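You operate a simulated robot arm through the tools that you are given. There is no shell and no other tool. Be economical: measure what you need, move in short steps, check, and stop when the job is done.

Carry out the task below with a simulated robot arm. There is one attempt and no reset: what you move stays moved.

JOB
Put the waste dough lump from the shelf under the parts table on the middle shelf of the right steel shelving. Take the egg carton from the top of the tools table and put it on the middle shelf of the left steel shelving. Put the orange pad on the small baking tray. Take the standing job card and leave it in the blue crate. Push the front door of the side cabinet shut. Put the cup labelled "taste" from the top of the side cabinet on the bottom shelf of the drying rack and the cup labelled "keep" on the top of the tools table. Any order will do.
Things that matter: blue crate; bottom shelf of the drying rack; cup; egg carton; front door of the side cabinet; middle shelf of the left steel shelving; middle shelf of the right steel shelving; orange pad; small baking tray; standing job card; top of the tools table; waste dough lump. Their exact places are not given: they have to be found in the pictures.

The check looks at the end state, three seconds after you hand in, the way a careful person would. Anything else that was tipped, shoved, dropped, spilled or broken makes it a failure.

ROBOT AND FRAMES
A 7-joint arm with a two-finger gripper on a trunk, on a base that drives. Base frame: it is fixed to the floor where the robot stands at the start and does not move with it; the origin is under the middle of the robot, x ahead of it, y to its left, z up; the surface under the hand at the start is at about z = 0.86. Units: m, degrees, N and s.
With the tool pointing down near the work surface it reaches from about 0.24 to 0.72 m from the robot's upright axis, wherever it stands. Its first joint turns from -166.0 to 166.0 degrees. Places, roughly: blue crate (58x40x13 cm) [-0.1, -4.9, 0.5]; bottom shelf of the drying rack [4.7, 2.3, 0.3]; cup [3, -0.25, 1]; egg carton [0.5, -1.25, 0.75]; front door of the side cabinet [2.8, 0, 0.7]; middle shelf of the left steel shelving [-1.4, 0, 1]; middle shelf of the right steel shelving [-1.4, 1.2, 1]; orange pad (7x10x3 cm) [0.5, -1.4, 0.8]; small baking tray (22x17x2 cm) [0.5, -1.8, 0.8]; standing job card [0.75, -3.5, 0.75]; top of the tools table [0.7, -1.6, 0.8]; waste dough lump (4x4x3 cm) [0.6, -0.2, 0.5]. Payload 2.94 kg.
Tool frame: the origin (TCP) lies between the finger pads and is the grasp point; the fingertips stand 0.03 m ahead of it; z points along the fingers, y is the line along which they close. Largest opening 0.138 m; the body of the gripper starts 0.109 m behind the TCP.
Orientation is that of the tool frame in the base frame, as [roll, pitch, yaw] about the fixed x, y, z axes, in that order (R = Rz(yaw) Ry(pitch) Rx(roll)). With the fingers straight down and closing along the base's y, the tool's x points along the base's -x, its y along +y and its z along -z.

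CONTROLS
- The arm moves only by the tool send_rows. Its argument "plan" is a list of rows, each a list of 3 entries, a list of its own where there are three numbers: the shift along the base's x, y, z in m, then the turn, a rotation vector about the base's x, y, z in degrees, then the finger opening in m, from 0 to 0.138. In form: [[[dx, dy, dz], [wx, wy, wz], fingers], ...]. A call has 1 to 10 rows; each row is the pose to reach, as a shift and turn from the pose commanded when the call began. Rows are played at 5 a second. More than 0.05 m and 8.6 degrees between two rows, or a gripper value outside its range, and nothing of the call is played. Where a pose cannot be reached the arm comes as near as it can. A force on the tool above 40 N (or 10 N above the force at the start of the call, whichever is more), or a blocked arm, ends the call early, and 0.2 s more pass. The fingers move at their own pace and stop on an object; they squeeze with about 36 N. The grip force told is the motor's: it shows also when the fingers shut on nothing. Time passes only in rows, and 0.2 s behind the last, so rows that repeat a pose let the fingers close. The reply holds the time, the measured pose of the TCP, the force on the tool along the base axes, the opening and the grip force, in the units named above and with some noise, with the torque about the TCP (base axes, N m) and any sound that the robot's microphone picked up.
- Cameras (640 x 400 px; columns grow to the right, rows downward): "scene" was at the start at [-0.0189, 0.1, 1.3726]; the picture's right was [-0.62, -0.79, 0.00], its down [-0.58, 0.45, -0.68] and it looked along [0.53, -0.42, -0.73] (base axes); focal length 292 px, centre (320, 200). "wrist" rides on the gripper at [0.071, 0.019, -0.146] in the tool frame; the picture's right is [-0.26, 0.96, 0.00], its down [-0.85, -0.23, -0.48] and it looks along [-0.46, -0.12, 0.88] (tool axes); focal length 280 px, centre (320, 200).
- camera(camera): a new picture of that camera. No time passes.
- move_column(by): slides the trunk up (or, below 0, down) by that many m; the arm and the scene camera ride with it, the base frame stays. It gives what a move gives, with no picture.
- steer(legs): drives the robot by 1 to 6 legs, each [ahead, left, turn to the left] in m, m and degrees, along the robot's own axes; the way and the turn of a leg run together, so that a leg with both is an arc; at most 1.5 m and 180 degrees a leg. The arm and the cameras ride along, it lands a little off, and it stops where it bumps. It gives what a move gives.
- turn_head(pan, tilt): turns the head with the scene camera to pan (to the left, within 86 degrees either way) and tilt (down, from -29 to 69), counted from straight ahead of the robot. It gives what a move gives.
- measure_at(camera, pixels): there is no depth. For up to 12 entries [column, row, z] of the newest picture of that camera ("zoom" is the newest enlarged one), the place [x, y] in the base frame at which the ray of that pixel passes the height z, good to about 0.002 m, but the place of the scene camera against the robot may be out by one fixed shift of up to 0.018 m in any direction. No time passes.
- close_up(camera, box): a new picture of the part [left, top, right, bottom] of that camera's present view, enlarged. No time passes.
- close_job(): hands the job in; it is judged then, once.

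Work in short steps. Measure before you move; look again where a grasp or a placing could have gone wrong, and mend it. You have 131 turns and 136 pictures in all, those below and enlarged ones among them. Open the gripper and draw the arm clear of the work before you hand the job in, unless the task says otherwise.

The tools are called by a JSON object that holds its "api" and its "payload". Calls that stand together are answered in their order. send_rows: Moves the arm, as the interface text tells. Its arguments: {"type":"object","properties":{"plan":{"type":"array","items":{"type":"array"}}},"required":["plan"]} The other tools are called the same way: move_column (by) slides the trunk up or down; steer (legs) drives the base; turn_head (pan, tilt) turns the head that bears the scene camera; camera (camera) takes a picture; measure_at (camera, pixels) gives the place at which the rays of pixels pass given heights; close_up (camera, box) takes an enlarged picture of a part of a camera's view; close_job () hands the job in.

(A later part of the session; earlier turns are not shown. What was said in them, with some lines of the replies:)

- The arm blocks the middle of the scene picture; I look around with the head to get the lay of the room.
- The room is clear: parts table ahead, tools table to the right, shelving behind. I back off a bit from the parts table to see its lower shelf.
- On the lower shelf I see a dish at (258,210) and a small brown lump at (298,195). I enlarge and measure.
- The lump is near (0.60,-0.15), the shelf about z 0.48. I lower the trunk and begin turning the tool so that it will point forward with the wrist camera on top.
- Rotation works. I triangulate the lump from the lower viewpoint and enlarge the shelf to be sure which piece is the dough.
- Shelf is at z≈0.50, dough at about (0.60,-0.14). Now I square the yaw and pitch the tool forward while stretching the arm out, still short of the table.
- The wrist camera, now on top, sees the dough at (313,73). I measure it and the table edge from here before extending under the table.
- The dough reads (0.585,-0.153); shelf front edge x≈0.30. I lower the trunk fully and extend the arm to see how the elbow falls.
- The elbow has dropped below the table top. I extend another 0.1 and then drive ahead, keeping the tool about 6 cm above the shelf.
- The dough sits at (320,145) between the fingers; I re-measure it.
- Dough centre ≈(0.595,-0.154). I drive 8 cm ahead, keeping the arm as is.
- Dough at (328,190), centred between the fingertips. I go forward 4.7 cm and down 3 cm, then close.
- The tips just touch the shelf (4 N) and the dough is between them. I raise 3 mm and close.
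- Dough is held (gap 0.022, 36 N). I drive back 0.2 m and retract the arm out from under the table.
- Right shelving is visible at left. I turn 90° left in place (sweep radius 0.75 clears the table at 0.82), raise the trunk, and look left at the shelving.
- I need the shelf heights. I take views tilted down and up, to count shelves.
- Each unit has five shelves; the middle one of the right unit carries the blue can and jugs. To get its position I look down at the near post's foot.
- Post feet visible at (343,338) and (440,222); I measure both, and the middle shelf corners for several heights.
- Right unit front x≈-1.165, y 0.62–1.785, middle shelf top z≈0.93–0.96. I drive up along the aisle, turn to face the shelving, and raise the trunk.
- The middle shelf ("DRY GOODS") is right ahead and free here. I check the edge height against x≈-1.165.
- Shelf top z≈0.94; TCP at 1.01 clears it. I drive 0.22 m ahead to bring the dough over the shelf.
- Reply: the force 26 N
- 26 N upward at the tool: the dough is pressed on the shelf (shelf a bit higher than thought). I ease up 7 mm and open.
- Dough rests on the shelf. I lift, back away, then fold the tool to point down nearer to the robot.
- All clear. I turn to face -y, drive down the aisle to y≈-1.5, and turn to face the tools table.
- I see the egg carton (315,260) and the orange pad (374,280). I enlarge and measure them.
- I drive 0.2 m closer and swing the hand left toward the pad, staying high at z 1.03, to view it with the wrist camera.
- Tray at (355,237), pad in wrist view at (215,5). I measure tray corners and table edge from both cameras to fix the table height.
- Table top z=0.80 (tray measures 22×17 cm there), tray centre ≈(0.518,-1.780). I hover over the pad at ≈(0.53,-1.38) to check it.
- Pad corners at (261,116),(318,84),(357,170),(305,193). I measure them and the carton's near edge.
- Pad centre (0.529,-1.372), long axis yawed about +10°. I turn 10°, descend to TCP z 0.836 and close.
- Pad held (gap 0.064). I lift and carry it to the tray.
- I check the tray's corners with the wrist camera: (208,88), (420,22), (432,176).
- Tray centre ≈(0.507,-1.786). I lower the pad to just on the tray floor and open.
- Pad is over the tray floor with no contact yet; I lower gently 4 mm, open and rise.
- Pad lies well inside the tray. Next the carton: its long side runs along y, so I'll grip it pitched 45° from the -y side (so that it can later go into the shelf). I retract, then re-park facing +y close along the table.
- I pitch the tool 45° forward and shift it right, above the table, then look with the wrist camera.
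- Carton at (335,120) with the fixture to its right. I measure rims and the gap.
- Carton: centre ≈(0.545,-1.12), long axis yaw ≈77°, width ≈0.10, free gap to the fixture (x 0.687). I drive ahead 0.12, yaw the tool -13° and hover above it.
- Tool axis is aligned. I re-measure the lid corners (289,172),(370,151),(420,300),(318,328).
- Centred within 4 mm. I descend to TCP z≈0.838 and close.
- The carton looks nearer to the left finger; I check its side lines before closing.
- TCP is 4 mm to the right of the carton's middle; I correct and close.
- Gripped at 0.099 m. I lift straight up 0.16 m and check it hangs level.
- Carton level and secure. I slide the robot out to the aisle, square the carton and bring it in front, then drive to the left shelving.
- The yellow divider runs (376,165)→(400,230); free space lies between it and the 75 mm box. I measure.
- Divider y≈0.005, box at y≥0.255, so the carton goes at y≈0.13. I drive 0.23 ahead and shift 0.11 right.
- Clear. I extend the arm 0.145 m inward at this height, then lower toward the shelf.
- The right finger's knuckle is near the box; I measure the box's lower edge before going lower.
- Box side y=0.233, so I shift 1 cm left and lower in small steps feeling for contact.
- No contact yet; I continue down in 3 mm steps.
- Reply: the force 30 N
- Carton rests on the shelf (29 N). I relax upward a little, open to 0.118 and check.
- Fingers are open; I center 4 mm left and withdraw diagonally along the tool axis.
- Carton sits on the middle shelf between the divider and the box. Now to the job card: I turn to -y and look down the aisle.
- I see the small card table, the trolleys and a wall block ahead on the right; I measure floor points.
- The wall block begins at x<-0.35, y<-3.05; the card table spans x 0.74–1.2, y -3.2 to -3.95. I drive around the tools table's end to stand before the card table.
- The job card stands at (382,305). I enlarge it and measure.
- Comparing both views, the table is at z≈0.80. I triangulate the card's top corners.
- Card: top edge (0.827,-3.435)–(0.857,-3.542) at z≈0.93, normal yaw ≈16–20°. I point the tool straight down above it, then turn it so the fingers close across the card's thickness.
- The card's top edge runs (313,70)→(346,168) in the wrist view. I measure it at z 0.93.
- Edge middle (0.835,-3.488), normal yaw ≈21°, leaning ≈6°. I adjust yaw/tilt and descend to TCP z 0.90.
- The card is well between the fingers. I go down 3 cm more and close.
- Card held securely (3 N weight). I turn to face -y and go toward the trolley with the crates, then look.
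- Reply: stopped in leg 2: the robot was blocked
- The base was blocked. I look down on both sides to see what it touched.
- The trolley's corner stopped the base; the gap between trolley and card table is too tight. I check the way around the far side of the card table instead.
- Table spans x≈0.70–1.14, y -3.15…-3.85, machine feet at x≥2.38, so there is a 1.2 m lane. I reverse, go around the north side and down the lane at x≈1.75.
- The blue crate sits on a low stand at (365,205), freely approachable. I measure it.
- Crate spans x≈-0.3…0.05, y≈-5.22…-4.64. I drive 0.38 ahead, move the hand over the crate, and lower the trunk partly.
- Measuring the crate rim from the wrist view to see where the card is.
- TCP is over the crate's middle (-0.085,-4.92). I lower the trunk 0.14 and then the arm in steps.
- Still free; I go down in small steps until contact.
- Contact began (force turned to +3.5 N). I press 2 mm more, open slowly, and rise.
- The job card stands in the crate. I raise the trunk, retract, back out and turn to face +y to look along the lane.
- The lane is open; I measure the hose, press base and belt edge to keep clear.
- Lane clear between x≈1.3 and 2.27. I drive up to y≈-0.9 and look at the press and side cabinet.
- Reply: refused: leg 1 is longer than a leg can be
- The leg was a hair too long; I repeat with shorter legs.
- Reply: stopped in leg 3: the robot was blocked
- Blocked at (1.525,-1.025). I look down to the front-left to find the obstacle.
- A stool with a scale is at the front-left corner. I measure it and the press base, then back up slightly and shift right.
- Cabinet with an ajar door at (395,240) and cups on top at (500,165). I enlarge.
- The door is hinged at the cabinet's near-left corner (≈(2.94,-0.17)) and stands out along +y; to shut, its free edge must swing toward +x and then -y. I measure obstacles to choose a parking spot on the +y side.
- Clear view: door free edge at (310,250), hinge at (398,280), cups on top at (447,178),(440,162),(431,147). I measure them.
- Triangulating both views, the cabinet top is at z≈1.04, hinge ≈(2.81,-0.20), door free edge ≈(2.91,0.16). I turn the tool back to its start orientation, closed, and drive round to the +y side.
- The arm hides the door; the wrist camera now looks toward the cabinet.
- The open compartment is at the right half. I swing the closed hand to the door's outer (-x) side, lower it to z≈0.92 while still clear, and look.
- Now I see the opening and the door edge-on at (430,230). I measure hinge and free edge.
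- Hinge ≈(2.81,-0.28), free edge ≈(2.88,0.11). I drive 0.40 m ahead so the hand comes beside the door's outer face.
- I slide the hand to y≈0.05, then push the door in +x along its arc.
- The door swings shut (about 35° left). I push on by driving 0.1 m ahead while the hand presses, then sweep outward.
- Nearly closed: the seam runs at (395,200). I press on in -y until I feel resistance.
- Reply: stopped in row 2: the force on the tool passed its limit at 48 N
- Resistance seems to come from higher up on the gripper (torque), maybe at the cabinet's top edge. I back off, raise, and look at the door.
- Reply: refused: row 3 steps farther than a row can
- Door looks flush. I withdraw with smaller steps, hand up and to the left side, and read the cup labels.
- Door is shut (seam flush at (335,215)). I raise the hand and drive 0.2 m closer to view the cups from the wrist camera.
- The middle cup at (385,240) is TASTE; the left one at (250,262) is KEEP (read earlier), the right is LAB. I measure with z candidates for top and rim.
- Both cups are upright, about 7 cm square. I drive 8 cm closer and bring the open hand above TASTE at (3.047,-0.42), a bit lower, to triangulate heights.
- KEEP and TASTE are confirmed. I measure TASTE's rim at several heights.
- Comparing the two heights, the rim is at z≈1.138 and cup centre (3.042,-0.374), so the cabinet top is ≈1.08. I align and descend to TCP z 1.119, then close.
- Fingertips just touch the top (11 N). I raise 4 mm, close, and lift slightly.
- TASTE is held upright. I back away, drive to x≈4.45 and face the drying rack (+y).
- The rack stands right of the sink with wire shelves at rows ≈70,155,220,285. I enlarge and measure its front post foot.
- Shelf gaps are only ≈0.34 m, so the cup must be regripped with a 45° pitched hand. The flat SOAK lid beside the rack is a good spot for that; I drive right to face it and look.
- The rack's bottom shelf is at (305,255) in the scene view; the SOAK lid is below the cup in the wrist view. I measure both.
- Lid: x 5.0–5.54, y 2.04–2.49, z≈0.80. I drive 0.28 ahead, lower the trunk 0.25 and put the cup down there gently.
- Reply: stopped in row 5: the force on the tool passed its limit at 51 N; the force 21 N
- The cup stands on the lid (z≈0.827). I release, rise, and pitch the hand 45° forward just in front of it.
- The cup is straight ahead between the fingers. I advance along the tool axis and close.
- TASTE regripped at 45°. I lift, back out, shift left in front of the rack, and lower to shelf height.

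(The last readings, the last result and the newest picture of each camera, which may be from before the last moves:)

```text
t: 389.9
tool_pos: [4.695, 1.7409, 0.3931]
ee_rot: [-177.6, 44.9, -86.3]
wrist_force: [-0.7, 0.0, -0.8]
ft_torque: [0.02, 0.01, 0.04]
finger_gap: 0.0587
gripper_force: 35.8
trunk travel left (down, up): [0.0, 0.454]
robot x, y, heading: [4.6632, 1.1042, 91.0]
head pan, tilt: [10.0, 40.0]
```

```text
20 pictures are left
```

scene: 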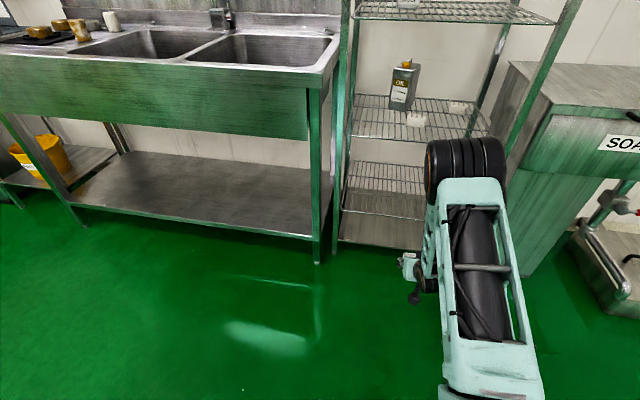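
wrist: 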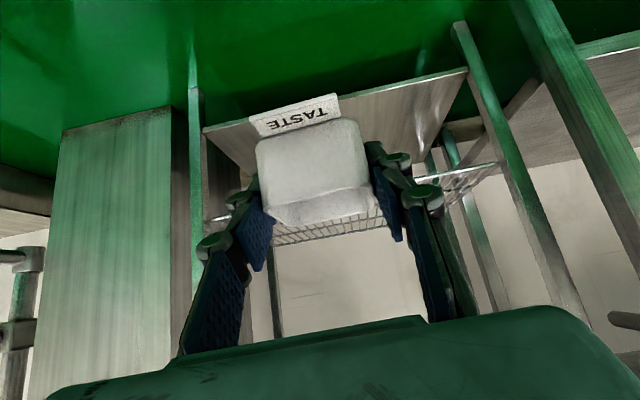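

There are two candidates below: a wire shelf (≈row 212) and a solid plate under it (≈row 240). I measure their heights at the front edge y≈2.08.

{"api": "measure_at", "payload": {"camera": "scene", "pixels": [[339, 241, 0.1], [339, 241, 0.2], [339, 241, 0.3], [343, 212, 0.2], [343, 212, 0.3], [343, 212, 0.4], [350, 136, 0.6], [350, 136, 0.7], [333, 266, 0.0], [318, 262, 0.0]]}}

{"api": "close_up", "payload": {"camera": "scene", "box": [310, 60, 470, 280]}}

{"api": "measure_at", "payload": {"camera": "wrist", "pixels": [[210, 132, 0.05], [210, 132, 0.1], [210, 132, 0.2], [215, 220, 0.3], [215, 220, 0.35], [462, 72, 0.1]]}}

```text
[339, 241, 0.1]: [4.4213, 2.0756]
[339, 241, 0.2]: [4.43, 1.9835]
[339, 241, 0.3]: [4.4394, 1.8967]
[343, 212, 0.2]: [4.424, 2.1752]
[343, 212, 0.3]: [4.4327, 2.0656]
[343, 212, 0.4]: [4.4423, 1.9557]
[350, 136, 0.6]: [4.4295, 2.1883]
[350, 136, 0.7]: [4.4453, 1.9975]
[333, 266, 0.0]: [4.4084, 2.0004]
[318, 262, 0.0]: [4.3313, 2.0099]
```

```text
1.82 times, centred on (390, 170) of scene
```

zoom: 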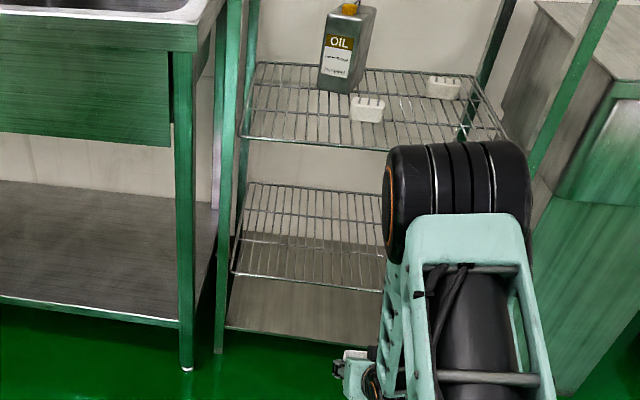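

```text
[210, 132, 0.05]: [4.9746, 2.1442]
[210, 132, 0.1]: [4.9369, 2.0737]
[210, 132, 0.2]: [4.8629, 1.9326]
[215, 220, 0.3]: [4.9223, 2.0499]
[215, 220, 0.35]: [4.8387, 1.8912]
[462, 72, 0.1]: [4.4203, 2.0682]
```

The wire shelf at z≈0.295 is the bottom shelf (the plate at 0.1 is a drip tray). The cup's base is at 0.355, so I drive 0.42 ahead into the gap.

{"api": "steer", "payload": {"legs": [[0.42, 0, 0]]}}

{"api": "send_rows", "payload": {"plan": [[[0, 0, -0.02], [0, 0, 0], 0.04], [[0, 0, -0.04], [0, 0, 0], 0.04], [[0, 0, -0.05], [0, 0, 0], 0.04]]}}

{"api": "camera", "payload": {"camera": "wrist"}}

```text
t: 392.4
tool_pos: [4.6873, 2.1591, 0.3935]
ee_rot: [-177.6, 44.8, -86.2]
wrist_force: [-0.8, 0.2, -0.9]
ft_torque: [0.0, 0.0, -0.02]
finger_gap: 0.0588
gripper_force: 35.8
trunk travel left (down, up): [0.0, 0.454]
robot x, y, heading: [4.6577, 1.5282, 90.8]
head pan, tilt: [10.0, 40.0]
```

```text
t: 393.2
tool_pos: [4.6878, 2.159, 0.343]
ee_rot: [-177.6, 44.9, -86.2]
wrist_force: [-0.2, -1.1, 0.8]
ft_torque: [-0.02, 0.0, -0.02]
finger_gap: 0.0588
gripper_force: 36.5
trunk travel left (down, up): [0.0, 0.454]
robot x, y, heading: [4.6562, 1.525, 91.1]
head pan, tilt: [10.0, 40.0]
```

```text
18 pictures are left
```

wrist: 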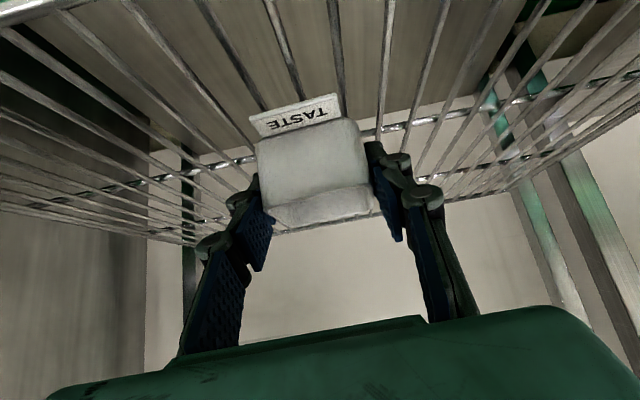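

The cup hovers over the wires; I lower the last bit until contact.

{"api": "send_rows", "payload": {"plan": [[[0, 0, -0.003], [0, 0, 0], 0.04], [[0, 0, -0.006], [0, 0, 0], 0.04], [[0, 0, -0.009], [0, 0, 0], 0.04]]}}

{"api": "send_rows", "payload": {"plan": [[[0, 0, -0.003], [0, 0, 0], 0.04], [[0, 0, -0.005], [0, 0, 0], 0.04]]}}

```text
t: 394.1
tool_pos: [4.6879, 2.1589, 0.3337]
ee_rot: [-177.6, 44.9, -86.4]
wrist_force: [0.6, -0.4, 0.4]
ft_torque: [0.02, 0.01, -0.01]
finger_gap: 0.0585
gripper_force: 36.1
trunk travel left (down, up): [0.0, 0.454]
robot x, y, heading: [4.6569, 1.5246, 90.9]
head pan, tilt: [10.0, 40.0]
```

```text
t: 394.6
tool_pos: [4.6869, 2.1611, 0.3334]
ee_rot: [-177.6, 45.2, -86.3]
wrist_force: [-0.6, -6.5, 17.2]
ft_torque: [-0.5, 0.48, 0.12]
finger_gap: 0.0586
gripper_force: 36.4
trunk travel left (down, up): [0.0, 0.454]
robot x, y, heading: [4.6566, 1.5307, 91.0]
head pan, tilt: [10.0, 40.0]
```

Contact (17 N). I relax, open, and withdraw along the tool axis.

{"api": "send_rows", "payload": {"plan": [[[0, 0, 0.004], [0, 0, 0], 0.04], [[0, 0, 0.004], [0, 0, 0], 0.075], [[0, 0, 0.004], [0, 0, 0], 0.095], [[0, 0, 0.004], [0, 0, 0], 0.095], [[0, -0.02, 0.02], [0, 0, 0], 0.095], [[0, -0.05, 0.045], [0, 0, 0], 0.095], [[0, -0.085, 0.07], [0, 0, 0], 0.095]]}}

{"api": "camera", "payload": {"camera": "wrist"}}

```text
t: 396.2
tool_pos: [4.6898, 2.0732, 0.3985]
ee_rot: [-177.6, 45.0, -86.1]
wrist_force: [0.0, -0.3, -0.6]
ft_torque: [0.05, 0.02, -0.01]
finger_gap: 0.0949
gripper_force: 0.0
trunk travel left (down, up): [0.0, 0.454]
robot x, y, heading: [4.6595, 1.5268, 91.1]
head pan, tilt: [10.0, 40.0]
```

```text
17 pictures are left
```

wrist: 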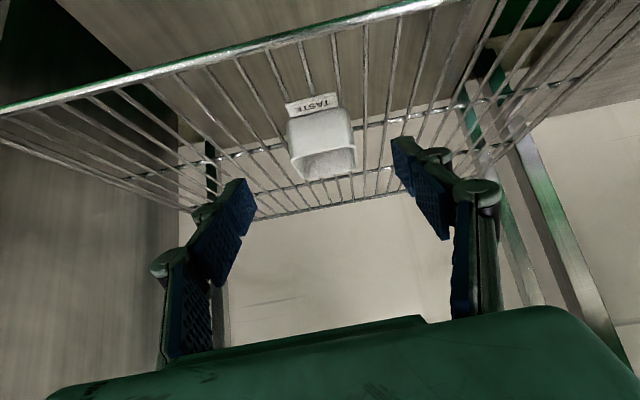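

TASTE stands on the bottom shelf. Now KEEP: I back out, raise trunk and arm, un-pitch the hand, and drive back to the cabinet front.

{"api": "steer", "payload": {"legs": [[-0.5, 0, 0]]}}

{"api": "move_column", "payload": {"by": 0.45}}

{"api": "send_rows", "payload": {"plan": [[[0, 0, 0.037], [-4.5, 0, 0], 0.1], [[0, 0, 0.074], [-9, 0, 0], 0.1], [[0, 0, 0.111], [-13.5, 0, 0], 0.1], [[0, 0, 0.148], [-18, 0, 0], 0.1], [[0, 0, 0.185], [-22.5, 0, 0], 0.1], [[0, 0, 0.222], [-27, 0, 0], 0.1], [[0, 0, 0.259], [-31.5, 0, 0], 0.1], [[0, 0, 0.296], [-36, 0, 0], 0.1], [[0, 0, 0.333], [-40.5, 0, 0], 0.1], [[0, 0, 0.37], [-45, 0, 0], 0.1]]}}

{"api": "steer", "payload": {"legs": [[0, 0, 89], [1.4, 0, 0], [0.3, 0, 0], [0, 0, 90], [0.7, 0, 0]]}}

{"api": "camera", "payload": {"camera": "wrist"}}

```text
t: 399.2
tool_pos: [4.6994, 1.5668, 0.3981]
ee_rot: [-177.6, 44.9, -86.5]
wrist_force: [-0.5, 0.5, 0.0]
ft_torque: [0.0, -0.01, 0.03]
finger_gap: 0.0948
gripper_force: 0.1
trunk travel left (down, up): [0.0, 0.454]
robot x, y, heading: [4.6644, 1.021, 90.9]
head pan, tilt: [10.0, 40.0]
```

```text
refused: 0.45 is not a number from -0.4 to 0.4
```

```text
t: 401.4
tool_pos: [4.6985, 1.5668, 0.7699]
ee_rot: [179.7, -0.1, -87.5]
wrist_force: [-0.2, 0.1, 0.2]
ft_torque: [-0.01, -0.01, 0.01]
finger_gap: 0.1002
gripper_force: 0.0
trunk travel left (down, up): [0.0, 0.454]
robot x, y, heading: [4.6672, 1.0201, 90.8]
head pan, tilt: [10.0, 40.0]
```

```text
t: 421.1
tool_pos: [2.8771, -0.1225, 0.7695]
ee_rot: [179.9, -0.1, 88.8]
wrist_force: [0.3, 0.5, -0.4]
ft_torque: [-0.03, 0.01, -0.03]
finger_gap: 0.1004
gripper_force: 0.0
trunk travel left (down, up): [0.0, 0.454]
robot x, y, heading: [2.943, 0.42, -93.1]
head pan, tilt: [10.0, 40.0]
```

```text
16 pictures are left
```

wrist: 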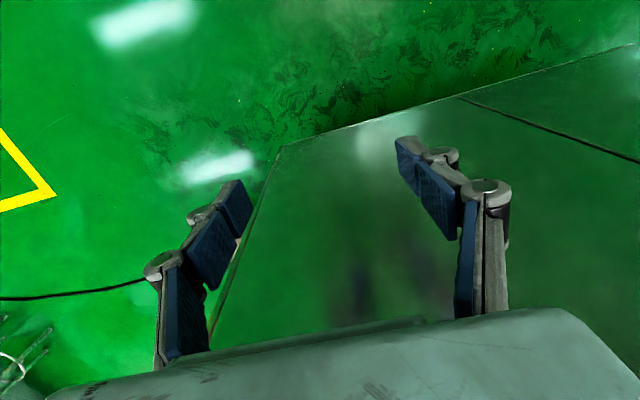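

The trunk call was refused, so the hand came in low, but it touched nothing. I back up 0.1, raise the trunk 0.4 and the arm, then come forward over the cups.

{"api": "steer", "payload": {"legs": [[-0.1, 0, 3]]}}

{"api": "move_column", "payload": {"by": 0.4}}

{"api": "move_column", "payload": {"by": 0.05}}

{"api": "send_rows", "payload": {"plan": [[[0, 0, 0.01], [0, 0, 0], 0.1], [[0, 0, 0.015], [0, 0, 0], 0.1]]}}

{"api": "steer", "payload": {"legs": [[0.28, 0, 0]]}}

{"api": "camera", "payload": {"camera": "wrist"}}

```text
t: 422.2
tool_pos: [2.9075, -0.0265, 0.77]
ee_rot: [179.9, -0.2, 91.8]
wrist_force: [-0.5, -0.5, -0.4]
ft_torque: [0.01, -0.02, -0.01]
finger_gap: 0.0999
gripper_force: 0.1
trunk travel left (down, up): [0.0, 0.454]
robot x, y, heading: [2.9495, 0.519, -89.7]
head pan, tilt: [10.0, 40.0]
```

```text
t: 426.1
tool_pos: [2.9075, -0.0256, 1.1694]
ee_rot: [179.8, -0.1, 91.8]
wrist_force: [0.2, -0.4, -0.1]
ft_torque: [0.0, 0.0, 0.0]
finger_gap: 0.1003
gripper_force: 0.1
trunk travel left (down, up): [-0.4, 0.054]
robot x, y, heading: [2.9516, 0.5182, -90.1]
head pan, tilt: [10.0, 40.0]
```

```text
t: 427.0
tool_pos: [2.9074, -0.0262, 1.2199]
ee_rot: [179.9, -0.1, 91.8]
wrist_force: [-0.3, 0.2, -0.4]
ft_torque: [-0.02, 0.02, -0.01]
finger_gap: 0.1
gripper_force: 0.1
trunk travel left (down, up): [-0.45, 0.004]
robot x, y, heading: [2.9505, 0.519, -90.2]
head pan, tilt: [10.0, 40.0]
```

```text
t: 427.6
tool_pos: [2.9079, -0.0261, 1.2345]
ee_rot: [179.9, -0.1, 91.8]
wrist_force: [0.0, -0.7, 0.5]
ft_torque: [0.02, 0.01, -0.02]
finger_gap: 0.0999
gripper_force: 0.0
trunk travel left (down, up): [-0.45, 0.004]
robot x, y, heading: [2.9484, 0.5209, -90.0]
head pan, tilt: [10.0, 40.0]
```

```text
t: 429.5
tool_pos: [2.9103, -0.3073, 1.2331]
ee_rot: [179.9, -0.1, 91.9]
wrist_force: [-0.7, -0.1, -0.1]
ft_torque: [0.03, 0.05, 0.0]
finger_gap: 0.1
gripper_force: 0.2
trunk travel left (down, up): [-0.45, 0.004]
robot x, y, heading: [2.9477, 0.2403, -89.9]
head pan, tilt: [10.0, 40.0]
```

```text
15 pictures are left
```

wrist: 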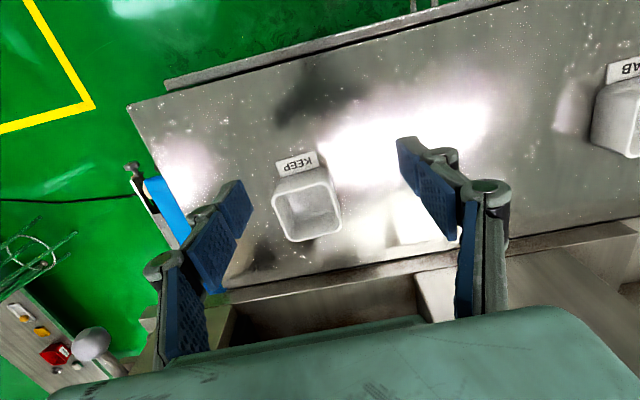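

KEEP is at (308,205). I measure its rim at z≈1.15.

{"api": "measure_at", "payload": {"camera": "wrist", "pixels": [[273, 198, 1.15], [326, 180, 1.15], [341, 227, 1.15], [289, 242, 1.15]]}}

```text
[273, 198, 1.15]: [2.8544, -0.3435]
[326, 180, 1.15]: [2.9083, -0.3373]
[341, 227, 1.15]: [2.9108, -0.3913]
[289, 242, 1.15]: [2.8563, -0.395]
```

KEEP centre ≈(2.884,-0.369). I move over it, descend to TCP z 1.129, close and lift.

{"api": "send_rows", "payload": {"plan": [[[-0.013, -0.03, 0], [0, 0, 1], 0.1], [[-0.026, -0.062, 0], [0, 0, 2], 0.1], [[-0.026, -0.062, -0.035], [0, 0, 2], 0.1], [[-0.026, -0.062, -0.07], [0, 0, 2], 0.1], [[-0.026, -0.062, -0.095], [0, 0, 2], 0.1], [[-0.026, -0.062, -0.104], [0, 0, 2], 0.1], [[-0.026, -0.062, -0.104], [0, 0, 2], 0.06], [[-0.026, -0.062, -0.104], [0, 0, 2], 0.04], [[-0.026, -0.062, -0.104], [0, 0, 2], 0.04]]}}

{"api": "camera", "payload": {"camera": "wrist"}}

```text
t: 431.5
tool_pos: [2.8834, -0.3704, 1.1303]
ee_rot: [179.8, 0.0, 94.0]
wrist_force: [0.0, -0.5, 1.0]
ft_torque: [-0.06, 0.04, 0.01]
finger_gap: 0.0586
gripper_force: 36.3
trunk travel left (down, up): [-0.45, 0.004]
robot x, y, heading: [2.9507, 0.2367, -89.8]
head pan, tilt: [10.0, 40.0]
```

```text
14 pictures are left
```

wrist: 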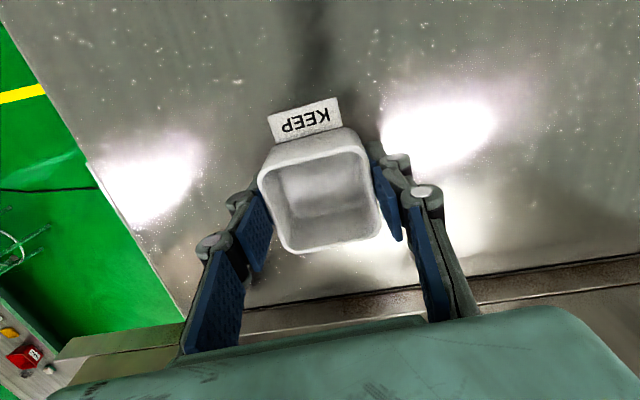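

KEEP is gripped. I lift it, back off, and drive round to the tools table's east side near its free south end (y≈-2.0).

{"api": "send_rows", "payload": {"plan": [[[0, 0, 0.04], [0, 0, 0], 0.04], [[0, 0, 0.08], [0, 0, 0], 0.04], [[0, 0, 0.105], [0, 0, 0], 0.04]]}}

{"api": "steer", "payload": {"legs": [[-0.5, 0, 0], [0, 0, -90], [1.15, 0, 0], [0, 1.3, 0], [0, 1.4, 0]]}}

{"api": "turn_head", "payload": {"pan": 15, "tilt": 35}}

{"api": "camera", "payload": {"camera": "scene"}}

```text
t: 432.3
tool_pos: [2.8829, -0.3687, 1.238]
ee_rot: [179.9, -0.2, 93.9]
wrist_force: [-0.4, 0.2, 0.6]
ft_torque: [0.03, 0.03, 0.01]
finger_gap: 0.0584
gripper_force: 36.1
trunk travel left (down, up): [-0.45, 0.004]
robot x, y, heading: [2.9524, 0.2393, -90.1]
head pan, tilt: [10.0, 40.0]
```

```text
t: 467.8
tool_pos: [1.2694, -1.9406, 1.2357]
ee_rot: [179.9, -0.1, 6.0]
wrist_force: [0.4, -0.5, -0.8]
ft_torque: [0.0, -0.01, 0.03]
finger_gap: 0.0584
gripper_force: 35.9
trunk travel left (down, up): [-0.45, 0.004]
robot x, y, heading: [1.8818, -1.9816, -177.8]
head pan, tilt: [10.0, 40.0]
```

```text
t: 468.5
tool_pos: [1.269, -1.9411, 1.2368]
ee_rot: [179.9, -0.2, 5.9]
wrist_force: [-0.3, 0.1, -0.4]
ft_torque: [0.02, 0.0, -0.04]
finger_gap: 0.0586
gripper_force: 35.6
trunk travel left (down, up): [-0.45, 0.004]
robot x, y, heading: [1.8808, -1.9843, -177.7]
head pan, tilt: [15.0, 35.0]
```

```text
13 pictures are left
```

scene: 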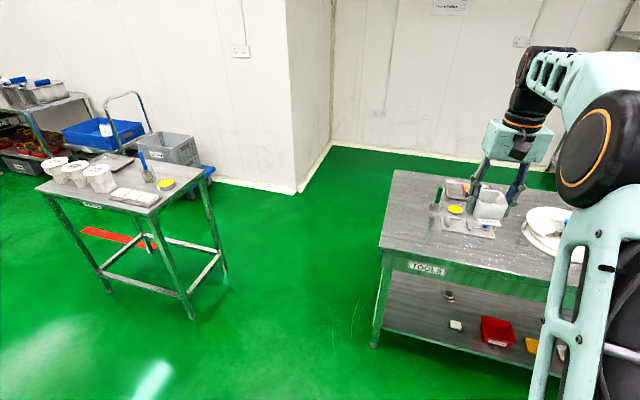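

The table's south-east corner region around (415,225) is free. I measure it and the nearby items.

{"api": "measure_at", "payload": {"camera": "scene", "pixels": [[380, 248, 0.8], [395, 172, 0.8], [415, 222, 0.8], [418, 240, 0.8], [433, 212, 0.8], [442, 230, 0.8], [470, 258, 0.8]]}}

{"api": "close_up", "payload": {"camera": "scene", "box": [360, 150, 560, 290]}}

```text
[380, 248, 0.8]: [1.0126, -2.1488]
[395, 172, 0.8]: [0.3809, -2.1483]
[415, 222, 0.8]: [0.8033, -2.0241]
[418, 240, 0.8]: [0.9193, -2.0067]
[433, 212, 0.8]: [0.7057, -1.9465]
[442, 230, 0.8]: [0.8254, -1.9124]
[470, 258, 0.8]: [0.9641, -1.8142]
```

```text
2.86 times, centred on (460, 220) of scene
```

zoom: 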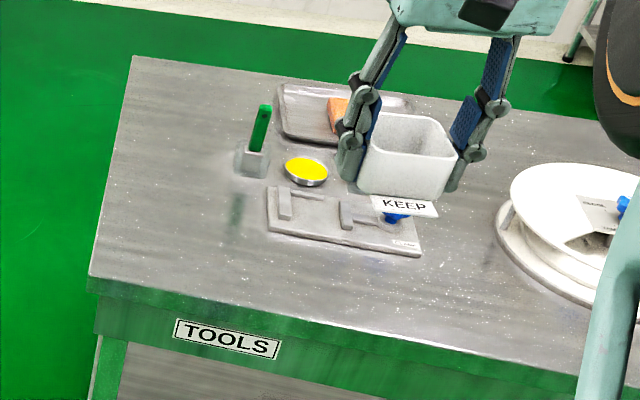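

Free spot (0.88,-2.05) is clear of the fixture (y≥-1.92). I drive in, lower the trunk 0.25 and the arm to just above the table.

{"api": "steer", "payload": {"legs": [[0.38, 0.09, 0]]}}

{"api": "move_column", "payload": {"by": -0.25}}

{"api": "send_rows", "payload": {"plan": [[[0, 0, -0.04], [0, 0, 0], 0.04], [[0, 0, -0.08], [0, 0, 0], 0.04], [[0, 0, -0.11], [0, 0, 0], 0.04]]}}

{"api": "camera", "payload": {"camera": "wrist"}}

```text
t: 470.9
tool_pos: [0.9005, -2.0381, 1.2364]
ee_rot: [179.8, -0.2, 5.5]
wrist_force: [-0.4, 0.5, -0.9]
ft_torque: [0.04, -0.04, 0.02]
finger_gap: 0.0587
gripper_force: 35.8
trunk travel left (down, up): [-0.45, 0.004]
robot x, y, heading: [1.5047, -2.087, -178.0]
head pan, tilt: [15.0, 35.0]
```

```text
t: 473.5
tool_pos: [0.9, -2.039, 0.9873]
ee_rot: [180.0, -0.2, 5.6]
wrist_force: [-0.8, 0.6, -0.2]
ft_torque: [-0.02, -0.01, -0.02]
finger_gap: 0.0587
gripper_force: 36.5
trunk travel left (down, up): [-0.2, 0.254]
robot x, y, heading: [1.5061, -2.0919, -178.4]
head pan, tilt: [15.0, 35.0]
```

```text
t: 474.3
tool_pos: [0.901, -2.0385, 0.8747]
ee_rot: [180.0, 0.0, 5.5]
wrist_force: [0.4, -0.5, -0.2]
ft_torque: [0.02, -0.04, 0.05]
finger_gap: 0.0585
gripper_force: 35.3
trunk travel left (down, up): [-0.2, 0.254]
robot x, y, heading: [1.5122, -2.0875, -178.4]
head pan, tilt: [15.0, 35.0]
```

```text
11 pictures are left
```

wrist: 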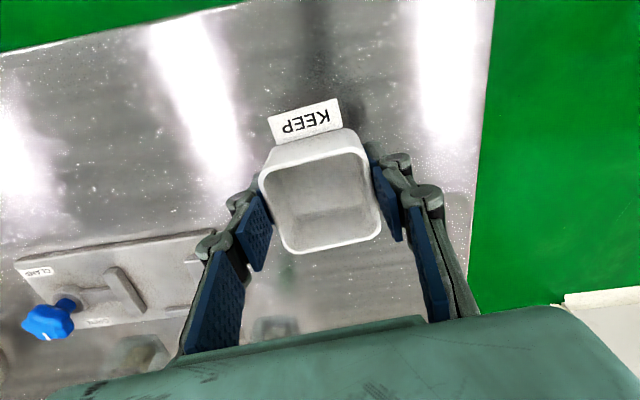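

The fixture corner is near the left finger, so I shift 2.5 cm away from it and lower onto the table until contact.

{"api": "send_rows", "payload": {"plan": [[[0.01, -0.025, 0], [0, 0, 0], 0.04], [[0.01, -0.025, -0.015], [0, 0, 0], 0.04], [[0.01, -0.025, -0.028], [0, 0, 0], 0.04], [[0.01, -0.025, -0.034], [0, 0, 0], 0.04], [[0.01, -0.025, -0.038], [0, 0, 0], 0.04]]}}

{"api": "measure_at", "payload": {"camera": "wrist", "pixels": [[205, 232, 0.81], [210, 290, 0.81], [475, 220, 0.8]]}}

```text
t: 475.5
tool_pos: [0.9106, -2.0638, 0.8384]
ee_rot: [179.9, -0.1, 5.6]
wrist_force: [-0.1, -0.2, 0.0]
ft_torque: [0.0, 0.0, 0.01]
finger_gap: 0.0584
gripper_force: 36.4
trunk travel left (down, up): [-0.2, 0.254]
robot x, y, heading: [1.5149, -2.0864, -178.1]
head pan, tilt: [15.0, 35.0]
```

```text
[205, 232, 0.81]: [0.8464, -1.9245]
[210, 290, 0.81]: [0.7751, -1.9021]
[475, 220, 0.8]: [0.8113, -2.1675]
```

Fixture is 14 cm away and the table edge 10 cm; all safe. I lower the last millimetres until contact.

{"api": "send_rows", "payload": {"plan": [[[0, 0, -0.003], [0, 0, 0], 0.04], [[0, 0, -0.006], [0, 0, 0], 0.04]]}}

```text
t: 476.1
tool_pos: [0.911, -2.0631, 0.8331]
ee_rot: [179.8, -0.2, 5.5]
wrist_force: [0.4, 0.0, -1.1]
ft_torque: [-0.01, -0.03, 0.0]
finger_gap: 0.0586
gripper_force: 35.7
trunk travel left (down, up): [-0.2, 0.254]
robot x, y, heading: [1.509, -2.0855, -178.0]
head pan, tilt: [15.0, 35.0]
```

{"api": "send_rows", "payload": {"plan": [[[0, 0, -0.003], [0, 0, 0], 0.04], [[0, 0, -0.005], [0, 0, 0], 0.04]]}}

{"api": "send_rows", "payload": {"plan": [[[0, 0, -0.002], [0, 0, 0], 0.04], [[0, 0, -0.004], [0, 0, 0], 0.04]]}}

```text
t: 476.7
tool_pos: [0.9109, -2.0649, 0.8331]
ee_rot: [179.8, 0.4, 5.5]
wrist_force: [3.3, 1.1, 27.2]
ft_torque: [0.07, -0.78, 0.01]
finger_gap: 0.059
gripper_force: 35.9
trunk travel left (down, up): [-0.2, 0.254]
robot x, y, heading: [1.5068, -2.0844, -178.3]
head pan, tilt: [15.0, 35.0]
```

```text
t: 477.2
tool_pos: [0.9087, -2.0632, 0.8323]
ee_rot: [180.0, 0.7, 5.6]
wrist_force: [0.9, 0.1, 17.0]
ft_torque: [-0.03, -0.45, 0.01]
finger_gap: 0.0587
gripper_force: 35.5
trunk travel left (down, up): [-0.2, 0.254]
robot x, y, heading: [1.5099, -2.0842, -178.5]
head pan, tilt: [15.0, 35.0]
stopped in row 2: the force on the tool passed its limit at 42 N (the readings are from after the stop); the commanded pose is now the measured one
```

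The cup is firmly on the table. I release, rise straight up, and look.

{"api": "send_rows", "payload": {"plan": [[[0, 0, 0.002], [0, 0, 0], 0.04], [[0, 0, 0.002], [0, 0, 0], 0.07], [[0, 0, 0.002], [0, 0, 0], 0.09], [[0, 0, 0.002], [0, 0, 0], 0.09], [[0, 0, 0.04], [0, 0, 0], 0.09], [[0, 0, 0.08], [0, 0, 0], 0.09], [[0, 0, 0.12], [0, 0, 0], 0.09], [[0, 0, 0.16], [0, 0, 0], 0.09]]}}

{"api": "camera", "payload": {"camera": "wrist"}}

{"api": "steer", "payload": {"legs": [[-0.4, 0, 0]]}}

{"api": "camera", "payload": {"camera": "scene"}}

```text
t: 479.0
tool_pos: [0.9076, -2.0623, 0.9885]
ee_rot: [179.9, 0.3, 5.5]
wrist_force: [-0.1, -0.1, -1.6]
ft_torque: [-0.02, -0.04, 0.04]
finger_gap: 0.0901
gripper_force: 0.0
trunk travel left (down, up): [-0.2, 0.254]
robot x, y, heading: [1.5121, -2.0872, -178.3]
head pan, tilt: [15.0, 35.0]
```

```text
10 pictures are left
```

wrist: 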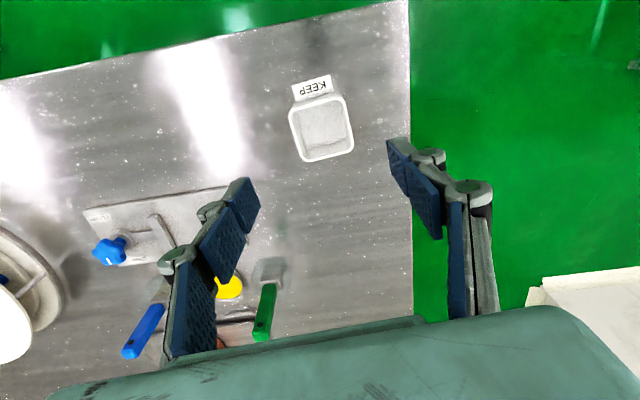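

```text
t: 481.5
tool_pos: [1.3134, -2.0486, 0.9883]
ee_rot: [179.8, 0.5, 5.3]
wrist_force: [-0.2, 0.3, 0.1]
ft_torque: [-0.04, -0.02, 0.04]
finger_gap: 0.0902
gripper_force: 0.1
trunk travel left (down, up): [-0.2, 0.254]
robot x, y, heading: [1.9158, -2.0793, -178.4]
head pan, tilt: [15.0, 35.0]
```

```text
9 pictures are left
```

scene: 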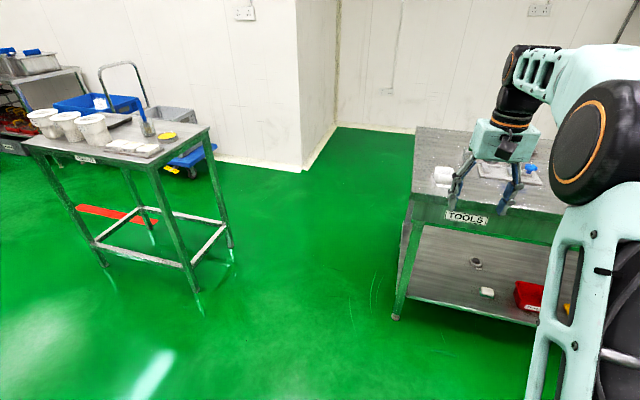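

KEEP stands upright on the tools table, the gripper is open and the arm is clear. All six parts are done, so I hand in.

{"api": "close_job", "payload": {}}

```text
The job is handed in.
```

I did all six parts of the job and handed it in. The result of the check isn't known yet.

- **Waste dough lump:** on the middle shelf of the right steel shelving.
- **Egg carton:** on the middle shelf of the left steel shelving, between the yellow divider and the 75 mm box.
- **Orange pad:** on the small baking tray.
- **Job card:** standing in the blue crate.
- **Side cabinet door:** pushed shut, with its seam flush in the pictures.
- **Cups:** "taste" is on the bottom wire shelf of the drying rack. I took the plate below that shelf, at about 0.1 m, to be a drip tray. "Keep" is on the south-east corner of the tools table.

The base was stopped twice on the way. The first time was between the card table and the grey-crate trolley; I couldn't tell which it touched. The second was at the stool with the scale. Nothing looked tipped or moved in the pictures afterwards. I also set the "taste" cup down on the SOAK lid for a moment to change the grip.
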